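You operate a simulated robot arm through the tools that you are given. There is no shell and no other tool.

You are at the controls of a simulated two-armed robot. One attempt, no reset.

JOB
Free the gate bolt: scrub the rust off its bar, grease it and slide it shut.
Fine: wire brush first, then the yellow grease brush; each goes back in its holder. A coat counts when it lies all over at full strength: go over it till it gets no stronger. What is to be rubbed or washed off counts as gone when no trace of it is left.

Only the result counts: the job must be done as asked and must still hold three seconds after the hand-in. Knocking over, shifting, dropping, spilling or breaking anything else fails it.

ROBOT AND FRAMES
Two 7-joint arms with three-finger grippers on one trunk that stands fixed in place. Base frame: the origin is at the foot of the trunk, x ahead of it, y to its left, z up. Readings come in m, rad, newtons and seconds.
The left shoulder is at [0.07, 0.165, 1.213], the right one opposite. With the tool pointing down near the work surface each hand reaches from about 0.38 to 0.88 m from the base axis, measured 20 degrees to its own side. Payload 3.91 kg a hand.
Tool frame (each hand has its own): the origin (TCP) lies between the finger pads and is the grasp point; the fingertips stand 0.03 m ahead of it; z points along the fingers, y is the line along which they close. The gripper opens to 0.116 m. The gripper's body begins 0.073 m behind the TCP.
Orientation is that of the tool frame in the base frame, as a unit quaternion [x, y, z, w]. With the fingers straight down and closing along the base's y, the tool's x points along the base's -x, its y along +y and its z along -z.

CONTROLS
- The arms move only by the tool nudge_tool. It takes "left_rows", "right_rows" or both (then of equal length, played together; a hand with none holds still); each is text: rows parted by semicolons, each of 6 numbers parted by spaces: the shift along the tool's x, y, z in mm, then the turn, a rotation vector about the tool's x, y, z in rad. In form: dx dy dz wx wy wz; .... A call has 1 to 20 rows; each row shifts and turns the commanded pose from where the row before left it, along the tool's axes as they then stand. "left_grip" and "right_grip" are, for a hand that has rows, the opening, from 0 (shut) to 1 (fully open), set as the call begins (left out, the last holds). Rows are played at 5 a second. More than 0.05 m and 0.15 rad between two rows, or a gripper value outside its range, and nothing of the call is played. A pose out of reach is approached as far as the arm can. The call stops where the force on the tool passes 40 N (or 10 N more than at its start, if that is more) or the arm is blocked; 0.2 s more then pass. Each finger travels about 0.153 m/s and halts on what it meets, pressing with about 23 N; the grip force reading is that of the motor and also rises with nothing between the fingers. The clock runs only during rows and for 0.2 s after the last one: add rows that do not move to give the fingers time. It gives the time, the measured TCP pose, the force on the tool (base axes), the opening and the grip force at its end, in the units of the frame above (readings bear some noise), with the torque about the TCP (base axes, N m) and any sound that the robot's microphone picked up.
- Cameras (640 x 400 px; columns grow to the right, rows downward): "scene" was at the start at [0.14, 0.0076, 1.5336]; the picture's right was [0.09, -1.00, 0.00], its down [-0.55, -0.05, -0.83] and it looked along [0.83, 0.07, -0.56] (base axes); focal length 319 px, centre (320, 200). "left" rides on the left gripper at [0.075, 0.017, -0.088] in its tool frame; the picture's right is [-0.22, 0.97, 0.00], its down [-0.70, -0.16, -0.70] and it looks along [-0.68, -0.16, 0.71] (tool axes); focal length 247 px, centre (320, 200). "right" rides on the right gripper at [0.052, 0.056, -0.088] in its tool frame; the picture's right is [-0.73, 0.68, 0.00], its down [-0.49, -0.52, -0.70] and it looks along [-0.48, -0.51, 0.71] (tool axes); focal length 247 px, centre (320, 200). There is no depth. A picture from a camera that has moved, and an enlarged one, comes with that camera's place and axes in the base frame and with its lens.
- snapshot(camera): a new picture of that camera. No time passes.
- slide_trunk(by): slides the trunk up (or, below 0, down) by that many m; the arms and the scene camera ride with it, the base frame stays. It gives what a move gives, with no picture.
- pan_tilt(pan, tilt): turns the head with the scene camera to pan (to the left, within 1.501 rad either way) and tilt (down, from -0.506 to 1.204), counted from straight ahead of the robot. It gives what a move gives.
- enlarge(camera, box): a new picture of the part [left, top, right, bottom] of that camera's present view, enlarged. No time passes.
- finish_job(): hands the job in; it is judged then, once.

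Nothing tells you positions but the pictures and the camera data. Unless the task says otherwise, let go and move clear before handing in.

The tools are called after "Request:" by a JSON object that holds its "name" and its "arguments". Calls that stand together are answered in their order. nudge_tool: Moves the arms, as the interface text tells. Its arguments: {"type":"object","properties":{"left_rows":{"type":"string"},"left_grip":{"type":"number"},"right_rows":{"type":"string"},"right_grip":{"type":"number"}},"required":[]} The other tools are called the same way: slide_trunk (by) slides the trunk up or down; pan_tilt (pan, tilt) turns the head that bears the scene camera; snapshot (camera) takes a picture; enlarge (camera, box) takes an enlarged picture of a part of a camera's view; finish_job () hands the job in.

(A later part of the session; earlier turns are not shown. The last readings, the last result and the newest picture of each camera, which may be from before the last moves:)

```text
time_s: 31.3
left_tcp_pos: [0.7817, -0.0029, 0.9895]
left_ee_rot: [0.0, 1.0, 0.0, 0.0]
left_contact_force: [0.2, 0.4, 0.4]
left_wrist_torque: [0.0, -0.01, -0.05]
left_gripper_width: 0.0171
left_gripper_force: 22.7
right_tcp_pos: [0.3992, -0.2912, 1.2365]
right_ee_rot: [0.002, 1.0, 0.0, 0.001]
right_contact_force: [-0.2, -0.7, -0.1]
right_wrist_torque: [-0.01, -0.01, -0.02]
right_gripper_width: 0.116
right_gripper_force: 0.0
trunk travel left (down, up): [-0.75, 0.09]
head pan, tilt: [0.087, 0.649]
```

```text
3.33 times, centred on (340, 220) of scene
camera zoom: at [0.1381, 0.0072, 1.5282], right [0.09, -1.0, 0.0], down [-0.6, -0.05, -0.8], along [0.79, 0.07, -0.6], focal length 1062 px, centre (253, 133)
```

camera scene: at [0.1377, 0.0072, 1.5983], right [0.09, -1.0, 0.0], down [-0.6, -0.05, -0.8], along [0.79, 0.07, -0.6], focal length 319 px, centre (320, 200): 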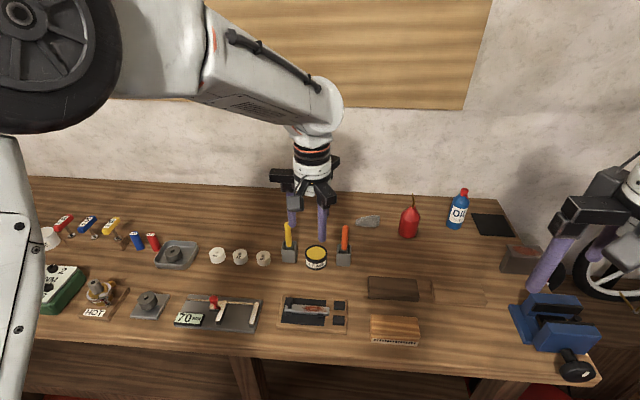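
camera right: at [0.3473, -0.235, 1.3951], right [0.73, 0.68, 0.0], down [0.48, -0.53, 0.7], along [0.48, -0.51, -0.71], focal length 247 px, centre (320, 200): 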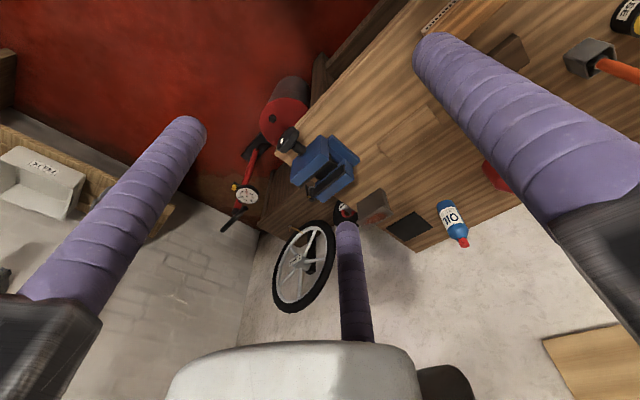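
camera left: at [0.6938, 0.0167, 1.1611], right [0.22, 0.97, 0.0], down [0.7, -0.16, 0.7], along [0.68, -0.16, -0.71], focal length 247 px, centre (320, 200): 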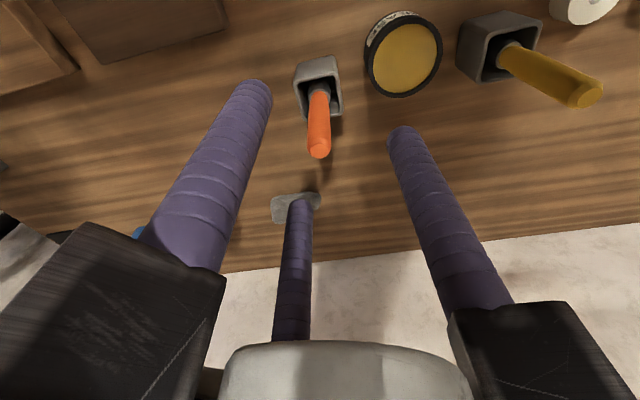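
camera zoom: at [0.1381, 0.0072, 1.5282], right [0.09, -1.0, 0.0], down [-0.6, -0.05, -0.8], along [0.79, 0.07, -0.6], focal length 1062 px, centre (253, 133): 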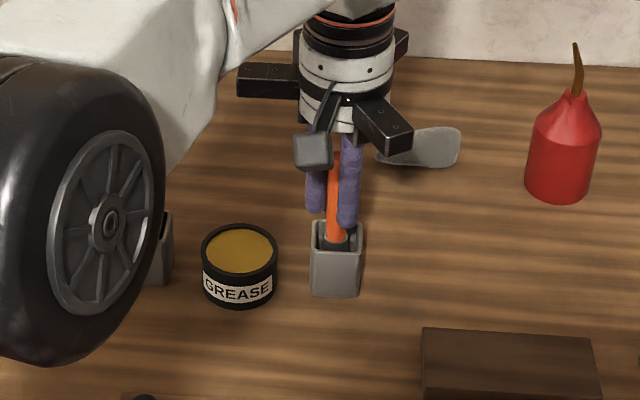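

The wire brush is gripped (17 mm) and nothing moved. Lifting straight up 75 mm.

Request:
{"name": "nudge_tool", "arguments": {"left_rows": "0 0 -10 0 0 0;0 0 -20 0 0 0;0 0 -20 0 0 0;0 0 -25 0 0 0;0 0 0 0 0 0"}}

Request:
{"name": "enlarge", "arguments": {"camera": "scene", "box": [260, 140, 420, 280]}}

Request:
{"name": "snapshot", "arguments": {"camera": "left"}}

```text
time_s: 32.5
left_tcp_pos: [0.7813, -0.0028, 1.0639]
left_ee_rot: [0.0, 1.0, 0.001, 0.0]
left_contact_force: [0.2, -0.1, 0.1]
left_wrist_torque: [-0.01, 0.01, -0.05]
left_gripper_width: 0.017
left_gripper_force: 23.0
right_tcp_pos: [0.3986, -0.2907, 1.2361]
right_ee_rot: [0.002, 1.0, 0.0, 0.0]
right_contact_force: [-0.4, -1.0, -0.2]
right_wrist_torque: [0.01, 0.05, 0.0]
right_gripper_width: 0.1161
right_gripper_force: 0.1
trunk travel left (down, up): [-0.75, 0.09]
head pan, tilt: [0.087, 0.649]
```

```text
2.86 times, centred on (340, 210) of scene
camera zoom: at [0.1385, 0.0072, 1.5282], right [0.09, -1.0, 0.0], down [-0.6, -0.05, -0.8], along [0.79, 0.07, -0.61], focal length 910 px, centre (263, 171)
```

zoom: 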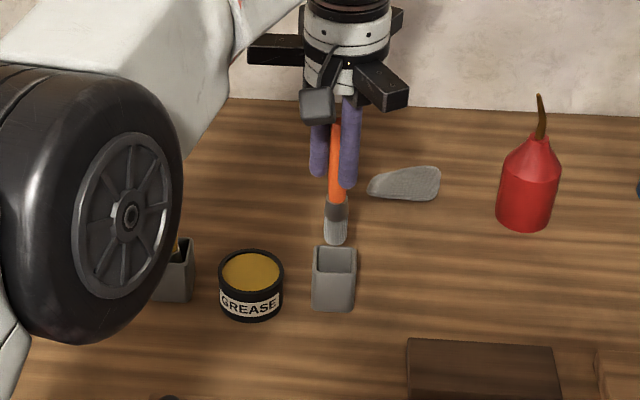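

```text
taken
camera left: at [0.7079, 0.0145, 1.1517], right [0.22, 0.97, 0.0], down [0.7, -0.16, 0.7], along [0.68, -0.16, -0.71], focal length 247 px, centre (320, 200)
```

left: 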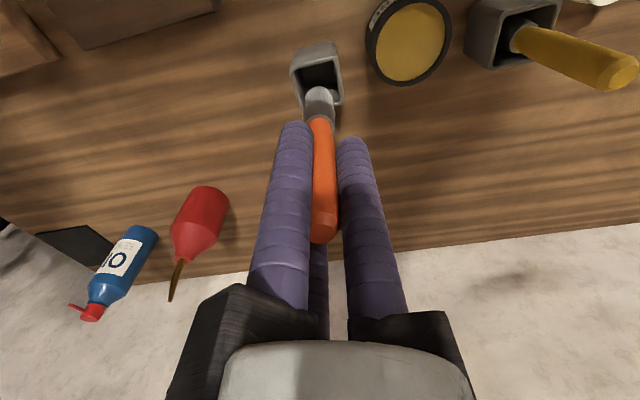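

The wire brush is out of its holder; its bristle end seems about 0.10 m below the TCP. I'll zoom in to judge the bristle shape and length.

Request:
{"name": "enlarge", "arguments": {"camera": "scene", "box": [310, 165, 390, 235]}}

Request:
{"name": "enlarge", "arguments": {"camera": "left", "box": [280, 30, 360, 130]}}

```text
5.71 times, centred on (350, 200) of scene
camera zoom: at [0.1385, 0.0072, 1.5282], right [0.09, -1.0, 0.0], down [-0.6, -0.05, -0.8], along [0.79, 0.07, -0.61], focal length 1821 px, centre (149, 200)
```

zoom: 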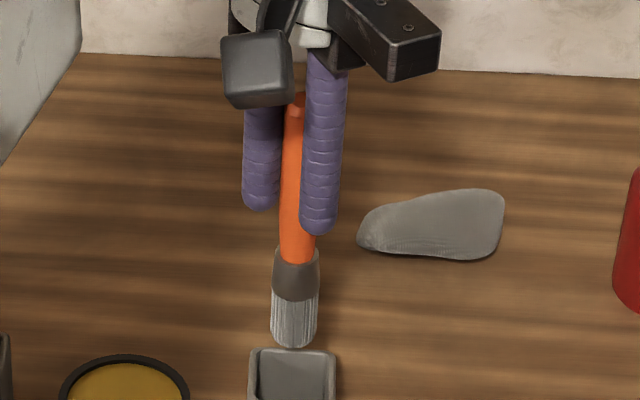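

```text
4.00 times, centred on (320, 80) of left
camera zoom: at [0.7079, 0.0145, 1.1517], right [0.22, 0.97, 0.0], down [0.7, -0.16, 0.7], along [0.68, -0.16, -0.71], focal length 988 px, centre (320, 680)
```

zoom: 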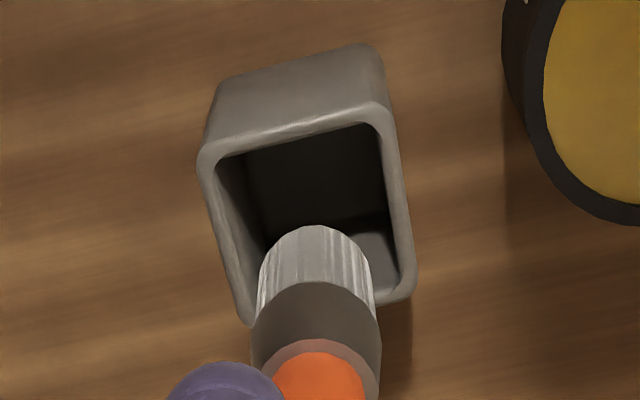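

It's a round wire brush about 22 mm across, its end about 0.099 m below the TCP. I'll carry it over the bolt and look before lowering.

Request:
{"name": "nudge_tool", "arguments": {"left_rows": "45.3 15.75 0 0 0 0;45.3 15.75 0 0 0 0;45.3 15.75 0 0 0 0;45.3 15.75 0 0 0 0;0 0 0 0 0 0"}}

Request:
{"name": "snapshot", "arguments": {"camera": "scene"}}

Request:
{"name": "enlarge", "arguments": {"camera": "scene", "box": [250, 240, 370, 340]}}

Request:
{"name": "enlarge", "arguments": {"camera": "left", "box": [220, 0, 420, 150]}}

```text
time_s: 33.7
left_tcp_pos: [0.5997, 0.0587, 1.0629]
left_ee_rot: [-0.001, 1.0, 0.001, 0.001]
left_contact_force: [-0.2, 0.0, -0.1]
left_wrist_torque: [0.02, 0.01, 0.02]
left_gripper_width: 0.0168
left_gripper_force: 23.1
right_tcp_pos: [0.4001, -0.2932, 1.2372]
right_ee_rot: [0.002, 1.0, 0.0, 0.001]
right_contact_force: [-0.5, -0.4, 0.2]
right_wrist_torque: [0.0, 0.0, -0.02]
right_gripper_width: 0.116
right_gripper_force: 0.1
trunk travel left (down, up): [-0.75, 0.09]
head pan, tilt: [0.087, 0.649]
```

```text
taken
camera scene: at [0.1387, 0.007, 1.5282], right [0.09, -1.0, 0.0], down [-0.6, -0.05, -0.8], along [0.79, 0.07, -0.61], focal length 319 px, centre (320, 200)
```

scene: 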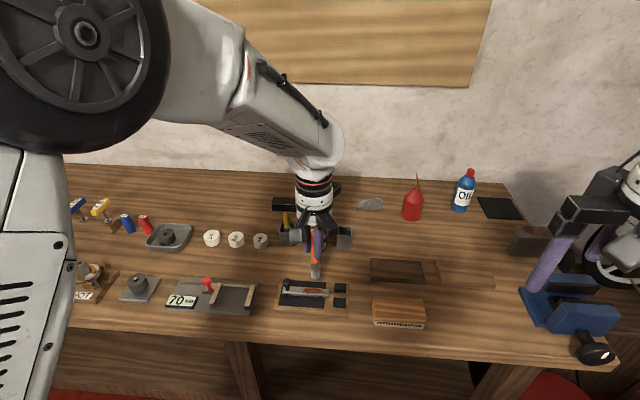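

```text
4.00 times, centred on (310, 290) of scene
camera zoom: at [0.1387, 0.007, 1.5282], right [0.09, -1.0, 0.0], down [-0.6, -0.05, -0.8], along [0.79, 0.07, -0.61], focal length 1274 px, centre (360, -160)
```

zoom: 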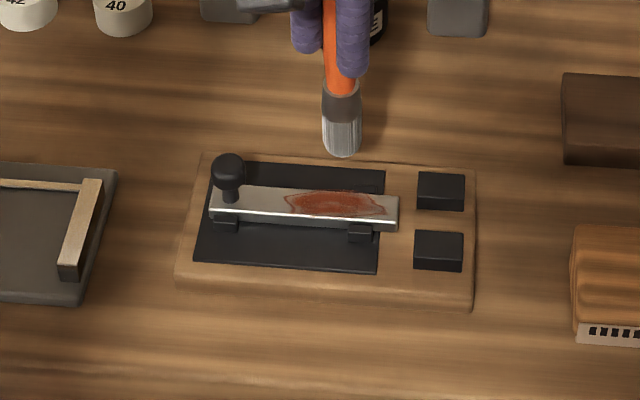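

```text
2.67 times, centred on (320, 75) of left
camera zoom: at [0.5253, 0.0758, 1.1517], right [0.22, 0.97, 0.0], down [0.7, -0.16, 0.7], along [0.68, -0.16, -0.71], focal length 659 px, centre (320, 533)
```

zoom: 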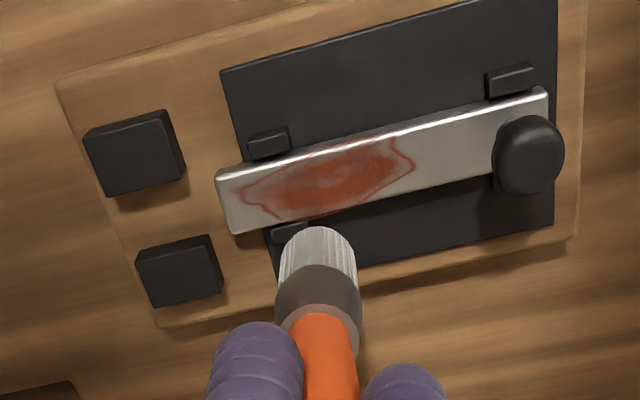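

The brush hangs over the middle of the rust, maybe 3–4 mm too far forward. I'll correct and lower it in steps, checking the picture and force.

Request:
{"name": "nudge_tool", "arguments": {"left_rows": "3 1 12 0 0 0;0 0 12 0 0 0;0 0 6 0 0 0;0 0 0 0 0 0"}}

Request:
{"name": "enlarge", "arguments": {"camera": "scene", "box": [270, 260, 350, 320]}}

Request:
{"name": "enlarge", "arguments": {"camera": "left", "box": [220, 0, 420, 150]}}

```text
time_s: 34.7
left_tcp_pos: [0.5965, 0.0607, 1.034]
left_ee_rot: [0.001, 1.0, 0.001, 0.001]
left_contact_force: [0.6, -0.1, -0.2]
left_wrist_torque: [0.05, -0.02, 0.0]
left_gripper_width: 0.0166
left_gripper_force: 22.9
right_tcp_pos: [0.3996, -0.2917, 1.2375]
right_ee_rot: [0.001, 1.0, 0.0, 0.001]
right_contact_force: [-1.2, 0.1, 0.3]
right_wrist_torque: [0.03, 0.0, 0.0]
right_gripper_width: 0.1157
right_gripper_force: 0.1
trunk travel left (down, up): [-0.75, 0.09]
head pan, tilt: [0.087, 0.649]
```

```text
6.67 times, centred on (310, 290) of scene
camera zoom: at [0.1376, 0.0075, 1.5283], right [0.09, -1.0, 0.0], down [-0.6, -0.05, -0.8], along [0.79, 0.07, -0.6], focal length 2124 px, centre (387, -400)
```

zoom: 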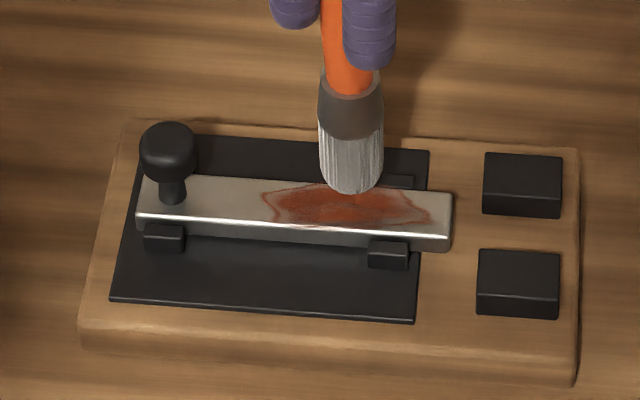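

```text
2.67 times, centred on (320, 75) of left
camera zoom: at [0.5216, 0.0776, 1.1216], right [0.22, 0.97, 0.0], down [0.7, -0.16, 0.7], along [0.68, -0.16, -0.71], focal length 659 px, centre (320, 533)
```

zoom: 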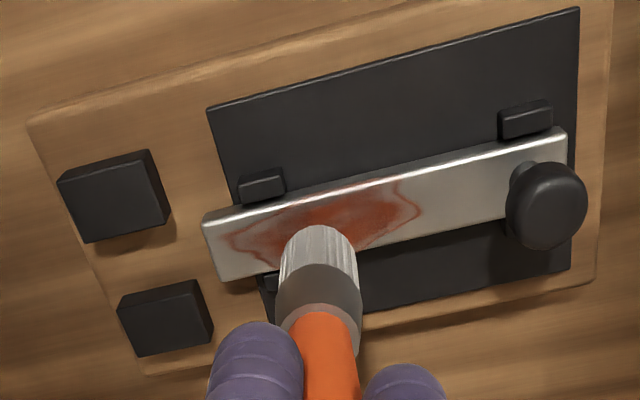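

Aligned over the rust within a few mm. Lowering gently toward contact.

Request:
{"name": "nudge_tool", "arguments": {"left_rows": "0 0 4 0 0 0;0 0 4 0 0 0;0 0 4 0 0 0;0 0 4 0 0 0;0 0 2 0 0 0;0 0 0 0 0 0"}}

Request:
{"name": "enlarge", "arguments": {"camera": "scene", "box": [270, 260, 350, 320]}}

Request:
{"name": "enlarge", "arguments": {"camera": "left", "box": [220, 0, 420, 150]}}

```text
time_s: 36.1
left_tcp_pos: [0.5969, 0.0604, 1.018]
left_ee_rot: [-0.001, 1.0, 0.0, 0.002]
left_contact_force: [0.4, -0.6, 13.1]
left_wrist_torque: [-0.1, 0.02, 0.0]
left_gripper_width: 0.0167
left_gripper_force: 22.8
right_tcp_pos: [0.3987, -0.2915, 1.2369]
right_ee_rot: [0.002, 1.0, -0.001, 0.001]
right_contact_force: [0.7, 0.8, 0.0]
right_wrist_torque: [0.0, 0.01, -0.01]
right_gripper_width: 0.1163
right_gripper_force: 0.1
trunk travel left (down, up): [-0.75, 0.09]
head pan, tilt: [0.087, 0.649]
```

```text
6.67 times, centred on (310, 290) of scene
camera zoom: at [0.1364, 0.007, 1.5286], right [0.09, -1.0, 0.0], down [-0.6, -0.05, -0.8], along [0.79, 0.07, -0.6], focal length 2124 px, centre (387, -400)
```

zoom: 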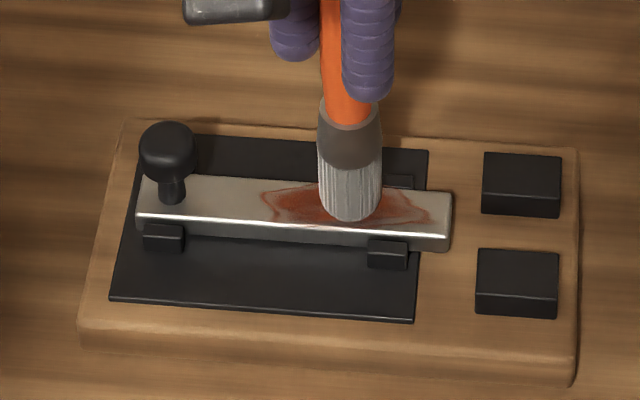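

```text
2.67 times, centred on (320, 75) of left
camera zoom: at [0.5219, 0.0779, 1.105], right [0.22, 0.97, 0.0], down [0.69, -0.16, 0.7], along [0.69, -0.16, -0.71], focal length 659 px, centre (320, 533)
```

zoom: 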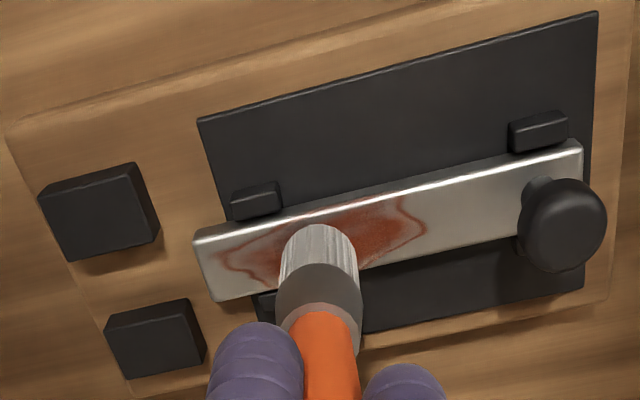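

Contact at TCP z≈1.018 (bar top z≈0.919), with 13 N. The bar's centreline is about 7 mm nearer the robot (x≈0.590), so I'll shift there with lighter pressure.

Request:
{"name": "nudge_tool", "arguments": {"left_rows": "0 0 -3 0 0 0;7 0 0 0 0 0;0 0 2 0 0 0;0 0 0 0 0 0"}}

Request:
{"name": "enlarge", "arguments": {"camera": "scene", "box": [270, 260, 350, 320]}}

```text
time_s: 37.1
left_tcp_pos: [0.5898, 0.0601, 1.0182]
left_ee_rot: [-0.001, 1.0, 0.0, 0.001]
left_contact_force: [-1.0, 1.0, 9.4]
left_wrist_torque: [0.06, 0.13, -0.01]
left_gripper_width: 0.0166
left_gripper_force: 22.9
right_tcp_pos: [0.3985, -0.2911, 1.2381]
right_ee_rot: [0.001, 1.0, 0.0, 0.001]
right_contact_force: [-0.6, 0.6, 0.5]
right_wrist_torque: [0.03, -0.01, 0.01]
right_gripper_width: 0.116
right_gripper_force: 0.0
trunk travel left (down, up): [-0.75, 0.09]
head pan, tilt: [0.087, 0.649]
```

```text
6.67 times, centred on (310, 290) of scene
camera zoom: at [0.1366, 0.0073, 1.5285], right [0.09, -1.0, 0.0], down [-0.6, -0.05, -0.8], along [0.79, 0.07, -0.6], focal length 2124 px, centre (387, -400)
```

zoom: 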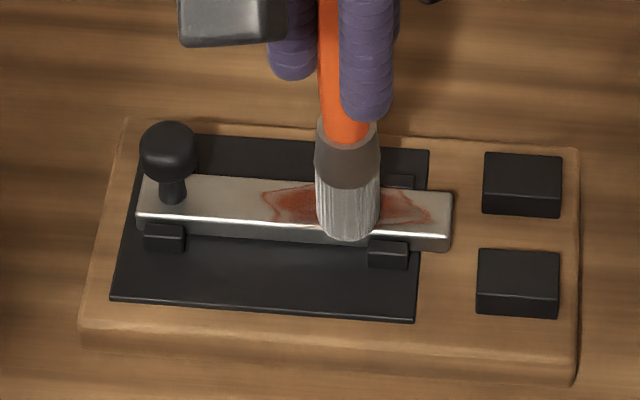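

The brush now spans the bar's width with about 9 N. I'll make one stroke along the rust and back, and check the rust and that the bar stays put.

Request:
{"name": "nudge_tool", "arguments": {"left_rows": "-1.5 10 0 0 0 0;0 10 0 0 0 0;0 10 0 0 0 0;0 -10 0 0 0 0;0 -10 0 0 0 0;0 -10 0 0 0 0;0 -10 0 0 0 0;0 -10 0 0 0 0;0 -10 0 0 0 0;0 10 0 0 0 0;0 10 0 0 0 0;0 10 0 0 0 0"}}

Request:
{"name": "enlarge", "arguments": {"camera": "scene", "box": [270, 260, 350, 320]}}

```text
time_s: 39.7
left_tcp_pos: [0.5929, 0.0604, 1.0172]
left_ee_rot: [-0.001, 1.0, 0.001, 0.002]
left_contact_force: [-0.2, -4.3, 11.1]
left_wrist_torque: [-0.38, -0.03, -0.04]
left_gripper_width: 0.0167
left_gripper_force: 23.1
right_tcp_pos: [0.3984, -0.2926, 1.238]
right_ee_rot: [0.001, 1.0, 0.001, 0.001]
right_contact_force: [0.1, 0.1, -0.3]
right_wrist_torque: [-0.01, -0.01, 0.03]
right_gripper_width: 0.1159
right_gripper_force: 0.0
trunk travel left (down, up): [-0.75, 0.09]
head pan, tilt: [0.087, 0.649]
```

```text
6.67 times, centred on (310, 290) of scene
camera zoom: at [0.1367, 0.0065, 1.5284], right [0.09, -1.0, 0.0], down [-0.6, -0.05, -0.8], along [0.79, 0.07, -0.6], focal length 2124 px, centre (387, -400)
```

zoom: 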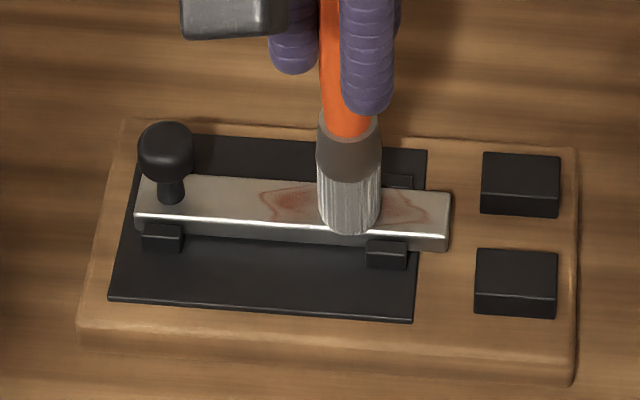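

The rust has clearly faded and the bolt stayed in place. More strokes over the whole patch.

Request:
{"name": "nudge_tool", "arguments": {"left_rows": "1 11 0 0 0 0;0 11 0 0 0 0;0 11 0 0 0 0;0 -11 0 0 0 0;0 -11 0 0 0 0;0 -11 0 0 0 0;0 -11 0 0 0 0;0 -11 0 0 0 0;0 -11 0 0 0 0;0 11 0 0 0 0;0 11 0 0 0 0;0 11 0 0 0 0;0 11 0 0 0 0;0 11 0 0 0 0;0 11 0 0 0 0;0 -11 0 0 0 0;0 -11 0 0 0 0;0 -11 0 0 0 0"}}

Request:
{"name": "nudge_tool", "arguments": {"left_rows": "2 11 0 0 0 0;0 11 0 0 0 0;0 11 0 0 0 0;-4 -11 0 0 0 0;0 -11 0 0 0 0;0 -11 0 0 0 0;0 -11 0 0 0 0;0 -11 0 0 0 0;0 -11 0 0 0 0;0 11 0 0 0 0;0 11 0 0 0 0;0 11 0 0 0 0;0 11 0 0 0 0;0 11 0 0 0 0;0 11 0 0 0 0;2 -11 0 0 0 0;0 -11 0 0 0 0;0 -11 0 0 0 0"}}

Request:
{"name": "enlarge", "arguments": {"camera": "scene", "box": [270, 260, 350, 320]}}

```text
time_s: 43.5
left_tcp_pos: [0.5917, 0.0627, 1.0165]
left_ee_rot: [-0.001, 1.0, 0.001, 0.001]
left_contact_force: [0.7, 2.6, 7.0]
left_wrist_torque: [0.29, -0.06, 0.0]
left_gripper_width: 0.0166
left_gripper_force: 23.0
right_tcp_pos: [0.3988, -0.2915, 1.2376]
right_ee_rot: [0.002, 1.0, 0.0, 0.001]
right_contact_force: [0.0, 0.4, 0.2]
right_wrist_torque: [0.0, -0.03, -0.01]
right_gripper_width: 0.1158
right_gripper_force: 0.1
trunk travel left (down, up): [-0.75, 0.09]
head pan, tilt: [0.087, 0.649]
```

```text
time_s: 47.3
left_tcp_pos: [0.5904, 0.062, 1.0158]
left_ee_rot: [0.0, 1.0, 0.001, 0.001]
left_contact_force: [0.6, 0.5, 1.8]
left_wrist_torque: [0.1, -0.06, -0.03]
left_gripper_width: 0.0163
left_gripper_force: 23.4
right_tcp_pos: [0.3999, -0.2913, 1.2379]
right_ee_rot: [0.002, 1.0, 0.0, 0.002]
right_contact_force: [-0.7, 0.6, -0.3]
right_wrist_torque: [-0.02, 0.01, 0.01]
right_gripper_width: 0.1161
right_gripper_force: 0.0
trunk travel left (down, up): [-0.75, 0.09]
head pan, tilt: [0.087, 0.649]
```

```text
6.67 times, centred on (310, 290) of scene
camera zoom: at [0.1376, 0.0074, 1.5283], right [0.09, -1.0, 0.0], down [-0.6, -0.05, -0.8], along [0.79, 0.07, -0.6], focal length 2124 px, centre (387, -400)
```

zoom: 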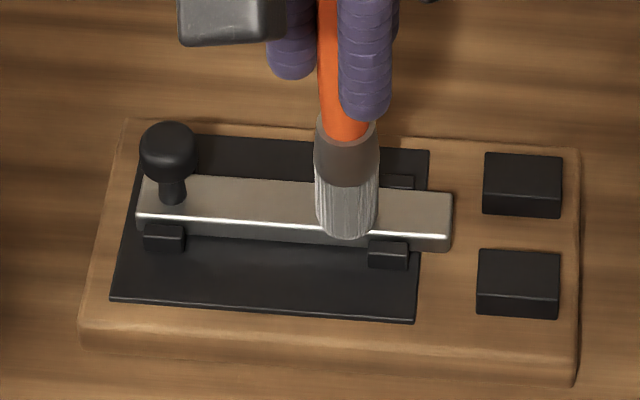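

The rust looks gone; the pressure has dropped as the brush slid ~1–2 mm up in the grip. I'll do one more pass pressing 1 mm lower with small sideways offsets, then lift and inspect.

Request:
{"name": "nudge_tool", "arguments": {"left_rows": "0 11 1 0 0 0;-2 11 0 0 0 0;0 11 0 0 0 0;-3 -11 0 0 0 0;0 -11 0 0 0 0;0 -11 0 0 0 0;0 -11 0 0 0 0;0 -11 0 0 0 0;0 -11 0 0 0 0;6 11 0 0 0 0;0 11 0 0 0 0;0 11 0 0 0 0;0 11 0 0 0 0;0 11 0 0 0 0;0 11 0 0 0 0;0 -11 0 0 0 0;0 -11 0 0 0 0;0 -11 0 0 0 0"}}

Request:
{"name": "nudge_tool", "arguments": {"left_rows": "0 0 -15 0 0 0;0 0 -30 0 0 0;-45 0 0 0 0 0;-45 0 0 0 0 0;0 0 0 0 0 0"}}

Request:
{"name": "enlarge", "arguments": {"camera": "scene", "box": [270, 260, 350, 320]}}

Request:
{"name": "snapshot", "arguments": {"camera": "left"}}

```text
time_s: 51.1
left_tcp_pos: [0.5905, 0.0599, 1.015]
left_ee_rot: [-0.001, 1.0, 0.001, 0.0]
left_contact_force: [-0.4, 0.6, -0.5]
left_wrist_torque: [0.03, 0.01, -0.02]
left_gripper_width: 0.0166
left_gripper_force: 22.9
right_tcp_pos: [0.4006, -0.2922, 1.2365]
right_ee_rot: [0.002, 1.0, 0.0, 0.001]
right_contact_force: [-1.0, 0.0, -0.4]
right_wrist_torque: [0.01, 0.0, 0.01]
right_gripper_width: 0.1161
right_gripper_force: 0.1
trunk travel left (down, up): [-0.75, 0.09]
head pan, tilt: [0.087, 0.649]
```

```text
time_s: 52.3
left_tcp_pos: [0.6788, 0.0599, 1.0635]
left_ee_rot: [0.0, 1.0, 0.001, 0.001]
left_contact_force: [0.2, 0.6, -0.7]
left_wrist_torque: [-0.04, -0.01, -0.01]
left_gripper_width: 0.0166
left_gripper_force: 23.1
right_tcp_pos: [0.3968, -0.291, 1.2374]
right_ee_rot: [0.002, 1.0, 0.0, 0.0]
right_contact_force: [0.2, -0.7, 0.4]
right_wrist_torque: [0.0, -0.07, -0.03]
right_gripper_width: 0.1159
right_gripper_force: 0.0
trunk travel left (down, up): [-0.75, 0.09]
head pan, tilt: [0.087, 0.649]
```

```text
6.67 times, centred on (310, 290) of scene
camera zoom: at [0.1354, 0.0073, 1.5285], right [0.09, -1.0, 0.0], down [-0.6, -0.05, -0.8], along [0.79, 0.07, -0.6], focal length 2124 px, centre (387, -400)
```

zoom: 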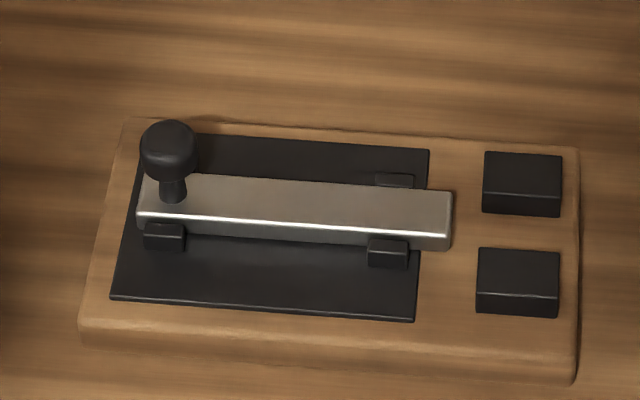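

```text
taken
camera left: at [0.6029, 0.0772, 1.1506], right [0.22, 0.97, 0.0], down [0.69, -0.16, 0.7], along [0.68, -0.16, -0.71], focal length 247 px, centre (320, 200)
```

left: 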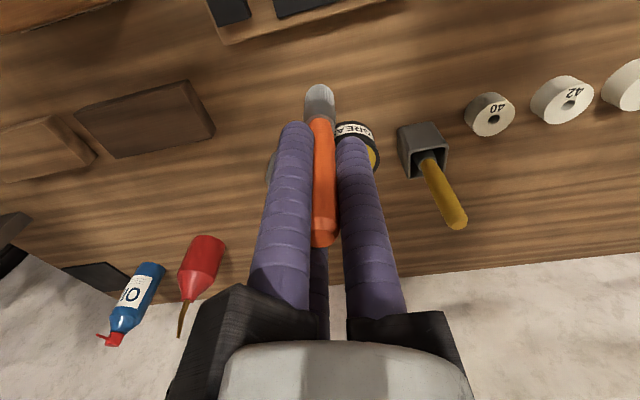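

The bar looks clean. I'll zoom further to check for any trace of rust, especially at the edges.

Request:
{"name": "enlarge", "arguments": {"camera": "scene", "box": [285, 278, 329, 298]}}

Request:
{"name": "enlarge", "arguments": {"camera": "scene", "box": [300, 280, 330, 296]}}

```text
14.55 times, centred on (307, 288) of scene
camera zoom: at [0.1354, 0.0073, 1.5285], right [0.09, -1.0, 0.0], down [-0.6, -0.05, -0.8], along [0.79, 0.07, -0.6], focal length 4634 px, centre (509, -1080)
```

zoom: 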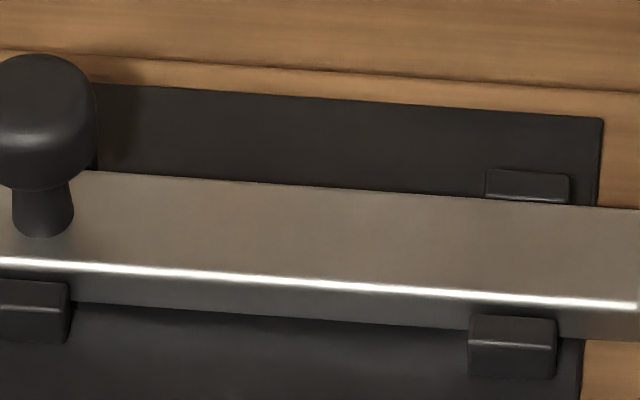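

```text
16.00 times, centred on (315, 288) of scene
camera zoom: at [0.1354, 0.0073, 1.5285], right [0.09, -1.0, 0.0], down [-0.6, -0.05, -0.8], along [0.79, 0.07, -0.6], focal length 5098 px, centre (400, -1208)
```

zoom: 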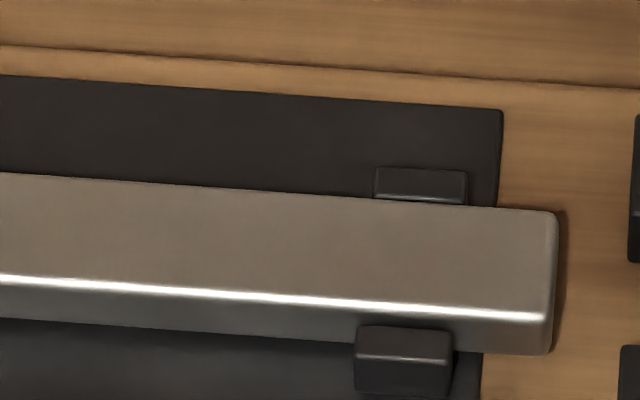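

No trace visible. The last pass had almost no pressure, so for safety I'll make one more firm pass over the full patch before putting the brush away.

Request:
{"name": "nudge_tool", "arguments": {"left_rows": "45 0 0 0 0 0;43 0 0 0 0 0;0 0 30 0 0 0;0 0 15 0 0 0;0 0 2 0 0 0;0 0 0 0 0 0"}}

```text
time_s: 53.7
left_tcp_pos: [0.5911, 0.0615, 1.0162]
left_ee_rot: [0.0, 1.0, 0.0, 0.003]
left_contact_force: [-0.6, 0.1, 10.1]
left_wrist_torque: [0.04, 0.16, -0.02]
left_gripper_width: 0.0164
left_gripper_force: 22.9
right_tcp_pos: [0.3981, -0.2901, 1.2378]
right_ee_rot: [0.002, 1.0, 0.0, 0.001]
right_contact_force: [-0.1, 0.3, 0.0]
right_wrist_torque: [-0.03, 0.0, -0.03]
right_gripper_width: 0.1162
right_gripper_force: 0.0
trunk travel left (down, up): [-0.75, 0.09]
head pan, tilt: [0.087, 0.649]
```

Contact with 10 N. Full strokes now with small offsets across the bar.

Request:
{"name": "nudge_tool", "arguments": {"left_rows": "0 12 0 0 0 0;0 12 0 0 0 0;0 11 0 0 0 0;3 -12 0 0 0 0;0 -12 0 0 0 0;0 -12 0 0 0 0;0 -12 0 0 0 0;0 -12 0 0 0 0;0 -10 0 0 0 0;-6 12 0.5 0 0 0;0 12 0 0 0 0;0 12 0 0 0 0;0 12 0 0 0 0;0 12 0 0 0 0;0 10 0 0 0 0;3 -12 0.5 0 0 0;0 -12 0 0 0 0;0 -11 0 0 0 0"}}

Request:
{"name": "nudge_tool", "arguments": {"left_rows": "0 -12 0.5 0 0 0;0 -12 0 0 0 0;0 -11 0 0 0 0;0 12 0 0 0 0;0 12 0 0 0 0;0 12 0 0 0 0;0 12 0 0 0 0;0 12 0 0 0 0;0 10 0 0 0 0;0 -12 0.5 0 0 0;0 -12 0 0 0 0;0 -11 0 0 0 0"}}

```text
time_s: 57.5
left_tcp_pos: [0.5908, 0.061, 1.0129]
left_ee_rot: [-0.001, 1.0, 0.0, 0.002]
left_contact_force: [1.0, 4.8, 16.2]
left_wrist_torque: [0.47, -0.18, 0.04]
left_gripper_width: 0.0164
left_gripper_force: 22.6
right_tcp_pos: [0.3983, -0.2904, 1.2383]
right_ee_rot: [0.002, 1.0, -0.001, 0.002]
right_contact_force: [0.9, -0.3, 0.2]
right_wrist_torque: [0.0, -0.01, 0.0]
right_gripper_width: 0.1158
right_gripper_force: 0.0
trunk travel left (down, up): [-0.75, 0.09]
head pan, tilt: [0.087, 0.649]
```

```text
time_s: 60.1
left_tcp_pos: [0.5929, 0.0621, 1.0111]
left_ee_rot: [-0.001, 1.0, 0.001, 0.002]
left_contact_force: [0.6, 3.6, 9.8]
left_wrist_torque: [0.39, -0.03, -0.01]
left_gripper_width: 0.0166
left_gripper_force: 23.1
right_tcp_pos: [0.3979, -0.2924, 1.2377]
right_ee_rot: [0.001, 1.0, 0.0, 0.001]
right_contact_force: [1.1, 0.3, -1.4]
right_wrist_torque: [-0.02, 0.0, 0.0]
right_gripper_width: 0.1158
right_gripper_force: 0.1
trunk travel left (down, up): [-0.75, 0.09]
head pan, tilt: [0.087, 0.649]
```

Now lifting and moving the brush back toward its holder, then inspecting the bar.

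Request:
{"name": "nudge_tool", "arguments": {"left_rows": "0 0 -10 0 0 0;0 0 -40 0 0 0;-45 -15.2 0 0 0 0;-45 -15.2 0 0 0 0;-45 -15.2 0 0 0 0;-40 -15.2 0 0 0 0;0 0 0 0 0 0"}}

Request:
{"name": "enlarge", "arguments": {"camera": "scene", "box": [285, 278, 329, 298]}}

Request:
{"name": "enlarge", "arguments": {"camera": "scene", "box": [290, 165, 380, 245]}}

Request:
{"name": "enlarge", "arguments": {"camera": "left", "box": [260, 20, 380, 130]}}

```text
time_s: 61.7
left_tcp_pos: [0.7679, -0.0002, 1.0594]
left_ee_rot: [0.0, 1.0, 0.001, 0.001]
left_contact_force: [0.2, 0.8, 0.3]
left_wrist_torque: [-0.02, 0.02, 0.01]
left_gripper_width: 0.0164
left_gripper_force: 22.7
right_tcp_pos: [0.3984, -0.2914, 1.2372]
right_ee_rot: [0.002, 1.0, 0.0, 0.002]
right_contact_force: [-1.0, -0.1, 0.5]
right_wrist_torque: [0.0, -0.05, -0.02]
right_gripper_width: 0.1162
right_gripper_force: 0.0
trunk travel left (down, up): [-0.75, 0.09]
head pan, tilt: [0.087, 0.649]
```

```text
14.55 times, centred on (307, 288) of scene
camera zoom: at [0.136, 0.0077, 1.5284], right [0.09, -1.0, 0.0], down [-0.6, -0.05, -0.8], along [0.79, 0.07, -0.6], focal length 4634 px, centre (509, -1080)
```

zoom: 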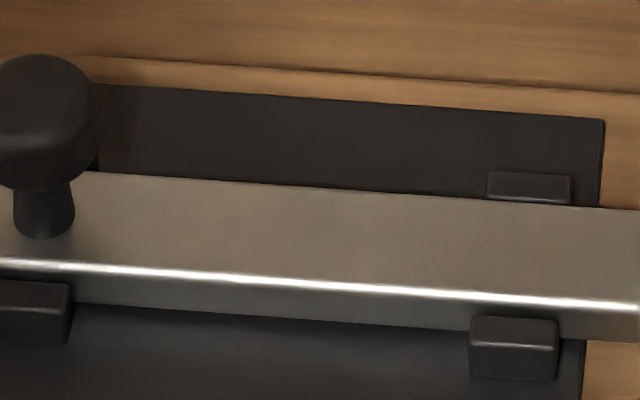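

```text
5.00 times, centred on (335, 205) of scene
camera zoom: at [0.136, 0.0077, 1.5284], right [0.09, -1.0, 0.0], down [-0.6, -0.05, -0.8], along [0.79, 0.07, -0.6], focal length 1593 px, centre (245, 175)
```

zoom: 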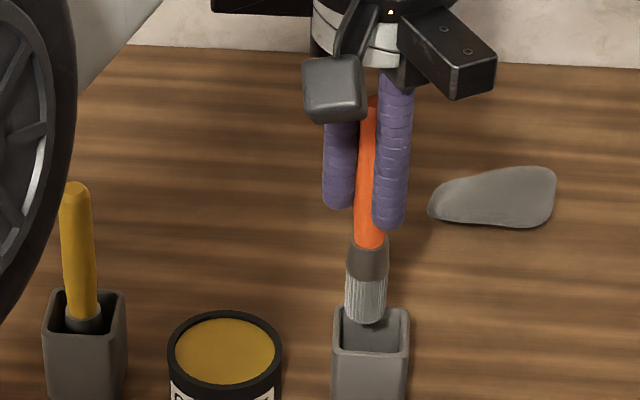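

```text
3.64 times, centred on (320, 75) of left
camera zoom: at [0.6921, 0.0166, 1.1478], right [0.22, 0.97, 0.0], down [0.7, -0.16, 0.7], along [0.68, -0.16, -0.71], focal length 898 px, centre (320, 654)
```

zoom: 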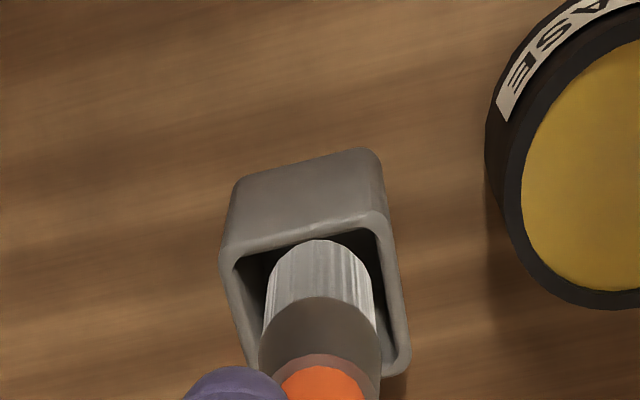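

The bar is clean. Moving the last 14 mm to be over the holder, then checking alignment.

Request:
{"name": "nudge_tool", "arguments": {"left_rows": "-7 -1.5 0 0 0 0;-6.7 -1.5 0 0 0 0;0 0 0 0 0 0"}}

Request:
{"name": "enlarge", "arguments": {"camera": "scene", "box": [300, 170, 380, 240]}}

Request:
{"name": "enlarge", "arguments": {"camera": "left", "box": [260, 20, 380, 130]}}

```text
time_s: 62.5
left_tcp_pos: [0.782, -0.0024, 1.0601]
left_ee_rot: [0.0, 1.0, 0.0, -0.001]
left_contact_force: [0.1, 0.4, 0.3]
left_wrist_torque: [0.0, 0.0, 0.0]
left_gripper_width: 0.0166
left_gripper_force: 23.3
right_tcp_pos: [0.3988, -0.2922, 1.2362]
right_ee_rot: [0.002, 1.0, 0.0, 0.0]
right_contact_force: [0.0, -0.7, 0.4]
right_wrist_torque: [0.01, -0.01, 0.03]
right_gripper_width: 0.1156
right_gripper_force: 0.1
trunk travel left (down, up): [-0.75, 0.09]
head pan, tilt: [0.087, 0.649]
```

```text
5.71 times, centred on (340, 205) of scene
camera zoom: at [0.1378, 0.0072, 1.5283], right [0.09, -1.0, 0.0], down [-0.6, -0.05, -0.8], along [0.79, 0.07, -0.6], focal length 1821 px, centre (206, 171)
```

zoom: 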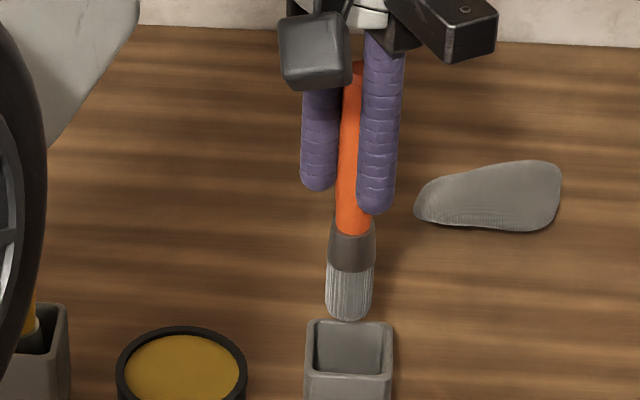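

```text
3.64 times, centred on (320, 75) of left
camera zoom: at [0.7065, 0.0141, 1.148], right [0.22, 0.97, 0.0], down [0.7, -0.16, 0.7], along [0.68, -0.16, -0.71], focal length 898 px, centre (320, 654)
```

zoom: 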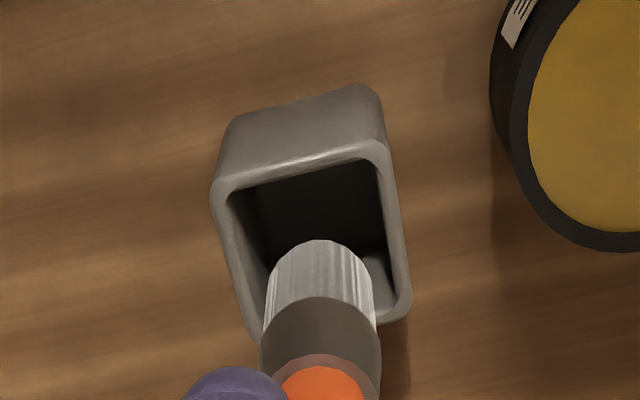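

Aligned over the holder. Lowering the brush in.

Request:
{"name": "nudge_tool", "arguments": {"left_rows": "0 0 15 0 0 0;0 0 15 0 0 0;0 0 15 0 0 0;0 0 15 0 0 0;0 0 8 0 0 0;0 0 4 0 0 0;0 0 0 0 0 0"}}

Request:
{"name": "enlarge", "arguments": {"camera": "scene", "box": [300, 180, 380, 250]}}

Request:
{"name": "enlarge", "arguments": {"camera": "left", "box": [260, 20, 380, 130]}}

```text
time_s: 64.1
left_tcp_pos: [0.7805, -0.0029, 0.9898]
left_ee_rot: [0.0, 1.0, 0.0, 0.0]
left_contact_force: [-0.2, -0.3, -0.6]
left_wrist_torque: [0.05, -0.04, 0.0]
left_gripper_width: 0.0164
left_gripper_force: 23.4
right_tcp_pos: [0.3987, -0.2919, 1.2371]
right_ee_rot: [0.002, 1.0, 0.0, 0.001]
right_contact_force: [0.1, 0.3, 0.5]
right_wrist_torque: [0.0, -0.01, 0.01]
right_gripper_width: 0.116
right_gripper_force: 0.0
trunk travel left (down, up): [-0.75, 0.09]
head pan, tilt: [0.087, 0.649]
```

```text
5.71 times, centred on (340, 215) of scene
camera zoom: at [0.1381, 0.0072, 1.5282], right [0.09, -1.0, 0.0], down [-0.6, -0.05, -0.8], along [0.79, 0.07, -0.6], focal length 1821 px, centre (206, 114)
```

zoom: 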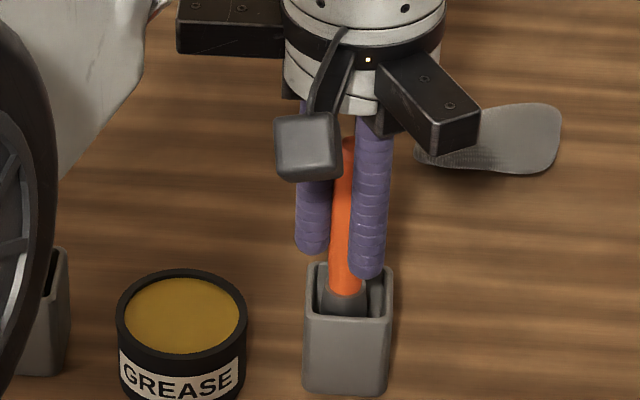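

```text
3.64 times, centred on (320, 75) of left
camera zoom: at [0.7053, 0.0143, 1.0774], right [0.22, 0.97, 0.0], down [0.7, -0.16, 0.7], along [0.68, -0.16, -0.71], focal length 898 px, centre (320, 654)
```

zoom: 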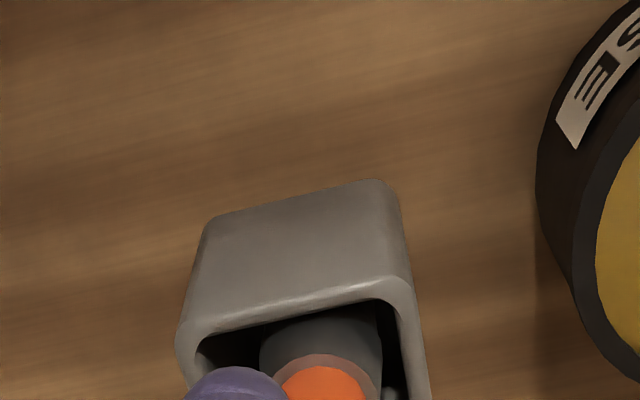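

The brush is inside without touching. Lowering the last few mm gently until it rests.

Request:
{"name": "nudge_tool", "arguments": {"left_rows": "0 0 1.5 0 0 0;0 0 1.5 0 0 0;0 0 0 0 0 0"}}

```text
time_s: 64.9
left_tcp_pos: [0.7804, -0.0025, 0.9873]
left_ee_rot: [0.0, 1.0, 0.001, 0.0]
left_contact_force: [-0.5, -0.3, -0.6]
left_wrist_torque: [-0.01, -0.03, 0.02]
left_gripper_width: 0.0164
left_gripper_force: 22.7
right_tcp_pos: [0.3996, -0.2916, 1.2371]
right_ee_rot: [0.002, 1.0, 0.001, 0.002]
right_contact_force: [0.8, -1.0, 1.0]
right_wrist_torque: [-0.03, 0.01, -0.03]
right_gripper_width: 0.1159
right_gripper_force: 0.1
trunk travel left (down, up): [-0.75, 0.09]
head pan, tilt: [0.087, 0.649]
```

Request:
{"name": "nudge_tool", "arguments": {"left_rows": "0 0 1.5 0 0 0;0 0 1.5 0 0 0;0 0 0 0 0 0"}}

```text
time_s: 65.7
left_tcp_pos: [0.7803, -0.0027, 0.9841]
left_ee_rot: [-0.001, 1.0, 0.0, 0.001]
left_contact_force: [-0.8, 0.4, -0.1]
left_wrist_torque: [0.0, -0.01, 0.01]
left_gripper_width: 0.0163
left_gripper_force: 23.1
right_tcp_pos: [0.3989, -0.2904, 1.2371]
right_ee_rot: [0.001, 1.0, 0.0, 0.002]
right_contact_force: [0.7, -0.9, -0.2]
right_wrist_torque: [-0.01, -0.01, -0.01]
right_gripper_width: 0.1161
right_gripper_force: 0.0
trunk travel left (down, up): [-0.75, 0.09]
head pan, tilt: [0.087, 0.649]
```

Still free; a little lower, stopping on contact.

Request:
{"name": "nudge_tool", "arguments": {"left_rows": "0 0 1 0 0 0;0 0 1 0 0 0;0 0 1 0 0 0;0 0 0 0 0 0"}}

Request:
{"name": "enlarge", "arguments": {"camera": "scene", "box": [300, 180, 380, 250]}}

```text
time_s: 66.7
left_tcp_pos: [0.7814, -0.0029, 0.9829]
left_ee_rot: [-0.001, 1.0, 0.001, 0.003]
left_contact_force: [1.7, -0.4, 17.1]
left_wrist_torque: [-0.04, -0.24, -0.02]
left_gripper_width: 0.0162
left_gripper_force: 23.0
right_tcp_pos: [0.3974, -0.2912, 1.2383]
right_ee_rot: [0.003, 1.0, 0.0, 0.002]
right_contact_force: [0.0, -0.2, 0.6]
right_wrist_torque: [0.0, 0.0, -0.01]
right_gripper_width: 0.1159
right_gripper_force: 0.1
trunk travel left (down, up): [-0.75, 0.09]
head pan, tilt: [0.087, 0.649]
```

```text
5.71 times, centred on (340, 215) of scene
camera zoom: at [0.1359, 0.0072, 1.5286], right [0.09, -1.0, 0.0], down [-0.6, -0.05, -0.8], along [0.79, 0.07, -0.6], focal length 1821 px, centre (206, 114)
```

zoom: 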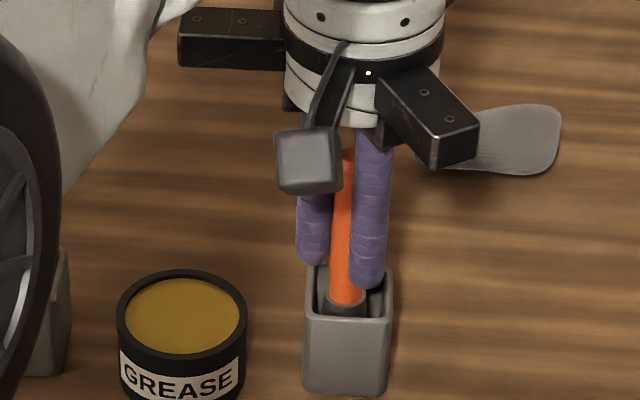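

The brush rests on the holder floor. Easing up 2 mm to remove the load, then opening.

Request:
{"name": "nudge_tool", "arguments": {"left_rows": "0 0 -1.8 0 0 0;0 0 0 0 0 0"}}

Request:
{"name": "nudge_tool", "arguments": {"left_rows": "0 0 0 0 0 0;0 0 0 0 0 0;0 0 0 0 0 0;0 0 0 0 0 0", "left_grip": 0.5}}

Request:
{"name": "enlarge", "arguments": {"camera": "left", "box": [240, 50, 400, 250]}}

Request:
{"name": "enlarge", "arguments": {"camera": "scene", "box": [300, 180, 380, 250]}}

```text
time_s: 67.3
left_tcp_pos: [0.7801, -0.0041, 0.9831]
left_ee_rot: [-0.001, 1.0, 0.001, 0.002]
left_contact_force: [3.2, 0.5, 16.5]
left_wrist_torque: [-0.01, -0.32, -0.03]
left_gripper_width: 0.0164
left_gripper_force: 22.8
right_tcp_pos: [0.398, -0.292, 1.2368]
right_ee_rot: [0.001, 1.0, -0.001, 0.002]
right_contact_force: [-0.4, 0.4, -0.2]
right_wrist_torque: [0.01, 0.02, 0.01]
right_gripper_width: 0.1158
right_gripper_force: 0.1
trunk travel left (down, up): [-0.75, 0.09]
head pan, tilt: [0.087, 0.649]
```

```text
time_s: 68.3
left_tcp_pos: [0.7815, -0.0036, 0.982]
left_ee_rot: [0.0, 1.0, -0.001, 0.0]
left_contact_force: [-0.7, 0.4, 0.8]
left_wrist_torque: [0.03, 0.02, -0.02]
left_gripper_width: 0.0582
left_gripper_force: 0.0
right_tcp_pos: [0.3998, -0.292, 1.2365]
right_ee_rot: [0.002, 1.0, 0.0, 0.001]
right_contact_force: [0.5, -0.3, -0.5]
right_wrist_torque: [-0.02, 0.05, -0.02]
right_gripper_width: 0.1161
right_gripper_force: 0.0
trunk travel left (down, up): [-0.75, 0.09]
head pan, tilt: [0.087, 0.649]
```

```text
2.00 times, centred on (320, 150) of left
camera zoom: at [0.7058, 0.0139, 1.0694], right [0.22, 0.97, 0.0], down [0.7, -0.16, 0.7], along [0.68, -0.16, -0.71], focal length 494 px, centre (320, 300)
```

zoom: 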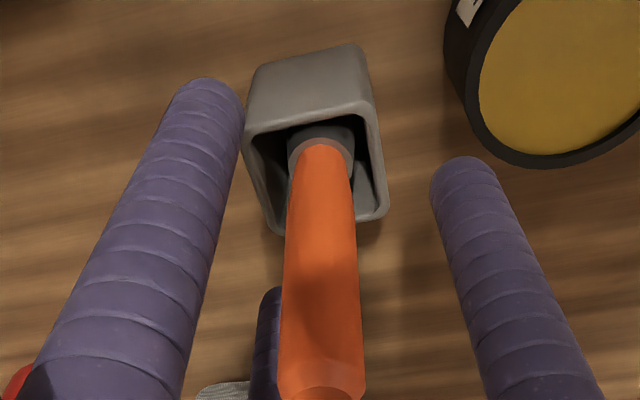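

```text
5.71 times, centred on (340, 215) of scene
camera zoom: at [0.1378, 0.0073, 1.5282], right [0.09, -1.0, 0.0], down [-0.6, -0.05, -0.8], along [0.79, 0.07, -0.6], focal length 1821 px, centre (206, 114)
```

zoom: 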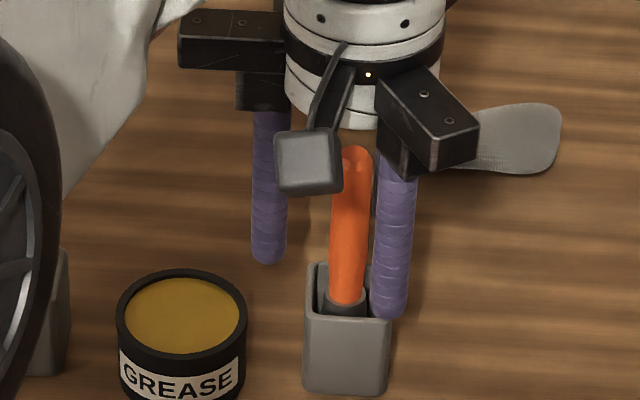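

The wire brush is back in its holder, upright. Now rising clear and moving toward the yellow grease brush.

Request:
{"name": "nudge_tool", "arguments": {"left_rows": "0 0 -40 0 0 0;0 0 -40 0 0 0;20 0 -15 0 0 0;5 45 -5 0 0 0;0 45 0 0 0 0;0 45 0 0 0 0;0 0 0 0 0 0"}}

Request:
{"name": "enlarge", "arguments": {"camera": "left", "box": [200, 30, 440, 250]}}

Request:
{"name": "snapshot", "arguments": {"camera": "scene"}}

```text
time_s: 69.9
left_tcp_pos: [0.7543, 0.1323, 1.082]
left_ee_rot: [-0.001, 1.0, 0.001, 0.0]
left_contact_force: [-1.0, 0.3, 1.1]
left_wrist_torque: [0.02, 0.04, -0.01]
left_gripper_width: 0.058
left_gripper_force: 0.1
right_tcp_pos: [0.3994, -0.2915, 1.2368]
right_ee_rot: [0.002, 1.0, 0.002, 0.001]
right_contact_force: [0.6, 0.4, 0.4]
right_wrist_torque: [0.04, -0.02, 0.0]
right_gripper_width: 0.116
right_gripper_force: 0.1
trunk travel left (down, up): [-0.75, 0.09]
head pan, tilt: [0.087, 0.649]
```

```text
1.82 times, centred on (320, 140) of left
camera zoom: at [0.6788, 0.1487, 1.1704], right [0.22, 0.97, 0.0], down [0.7, -0.16, 0.7], along [0.68, -0.16, -0.71], focal length 449 px, centre (320, 309)
```

zoom: 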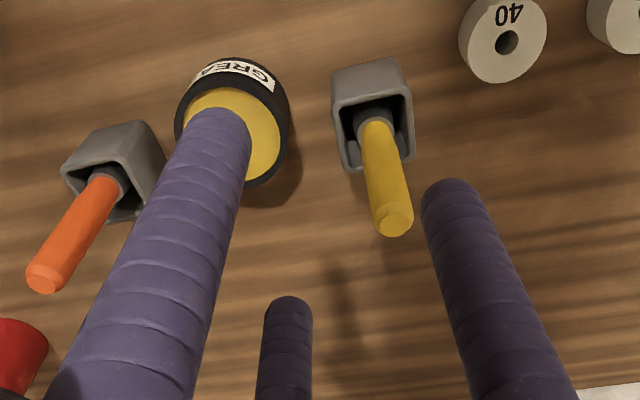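

```text
taken
camera scene: at [0.1382, 0.0065, 1.5282], right [0.09, -1.0, 0.0], down [-0.6, -0.05, -0.8], along [0.79, 0.07, -0.6], focal length 319 px, centre (320, 200)
```

scene: 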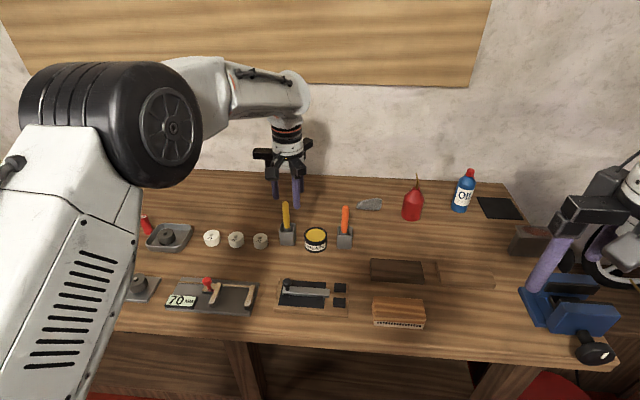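

The yellow brush stands at about (0.780, 0.155). Moving over it and checking.

Request:
{"name": "nudge_tool", "arguments": {"left_rows": "-13 11.5 5 0 0 0;-13 11.5 8 0 0 0;0 0 0 0 0 0"}}

Request:
{"name": "enlarge", "arguments": {"camera": "left", "box": [240, 50, 400, 250]}}

```text
time_s: 70.7
left_tcp_pos: [0.7805, 0.1535, 1.0703]
left_ee_rot: [-0.001, 1.0, 0.001, 0.001]
left_contact_force: [0.6, 0.0, -0.6]
left_wrist_torque: [0.01, -0.03, 0.02]
left_gripper_width: 0.0581
left_gripper_force: 0.0
right_tcp_pos: [0.3989, -0.2924, 1.2377]
right_ee_rot: [0.001, 1.0, 0.0, 0.001]
right_contact_force: [-0.4, -0.7, 0.4]
right_wrist_torque: [0.01, 0.02, 0.02]
right_gripper_width: 0.1161
right_gripper_force: 0.1
trunk travel left (down, up): [-0.75, 0.09]
head pan, tilt: [0.087, 0.649]
```

```text
2.00 times, centred on (320, 150) of left
camera zoom: at [0.7049, 0.1716, 1.1581], right [0.22, 0.97, 0.0], down [0.7, -0.16, 0.7], along [0.68, -0.16, -0.71], focal length 494 px, centre (320, 300)
```

zoom: 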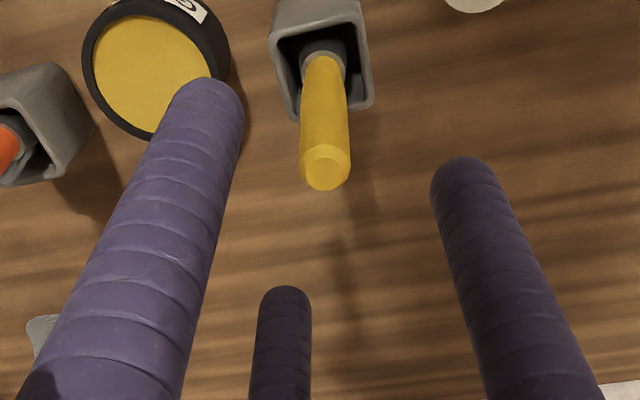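

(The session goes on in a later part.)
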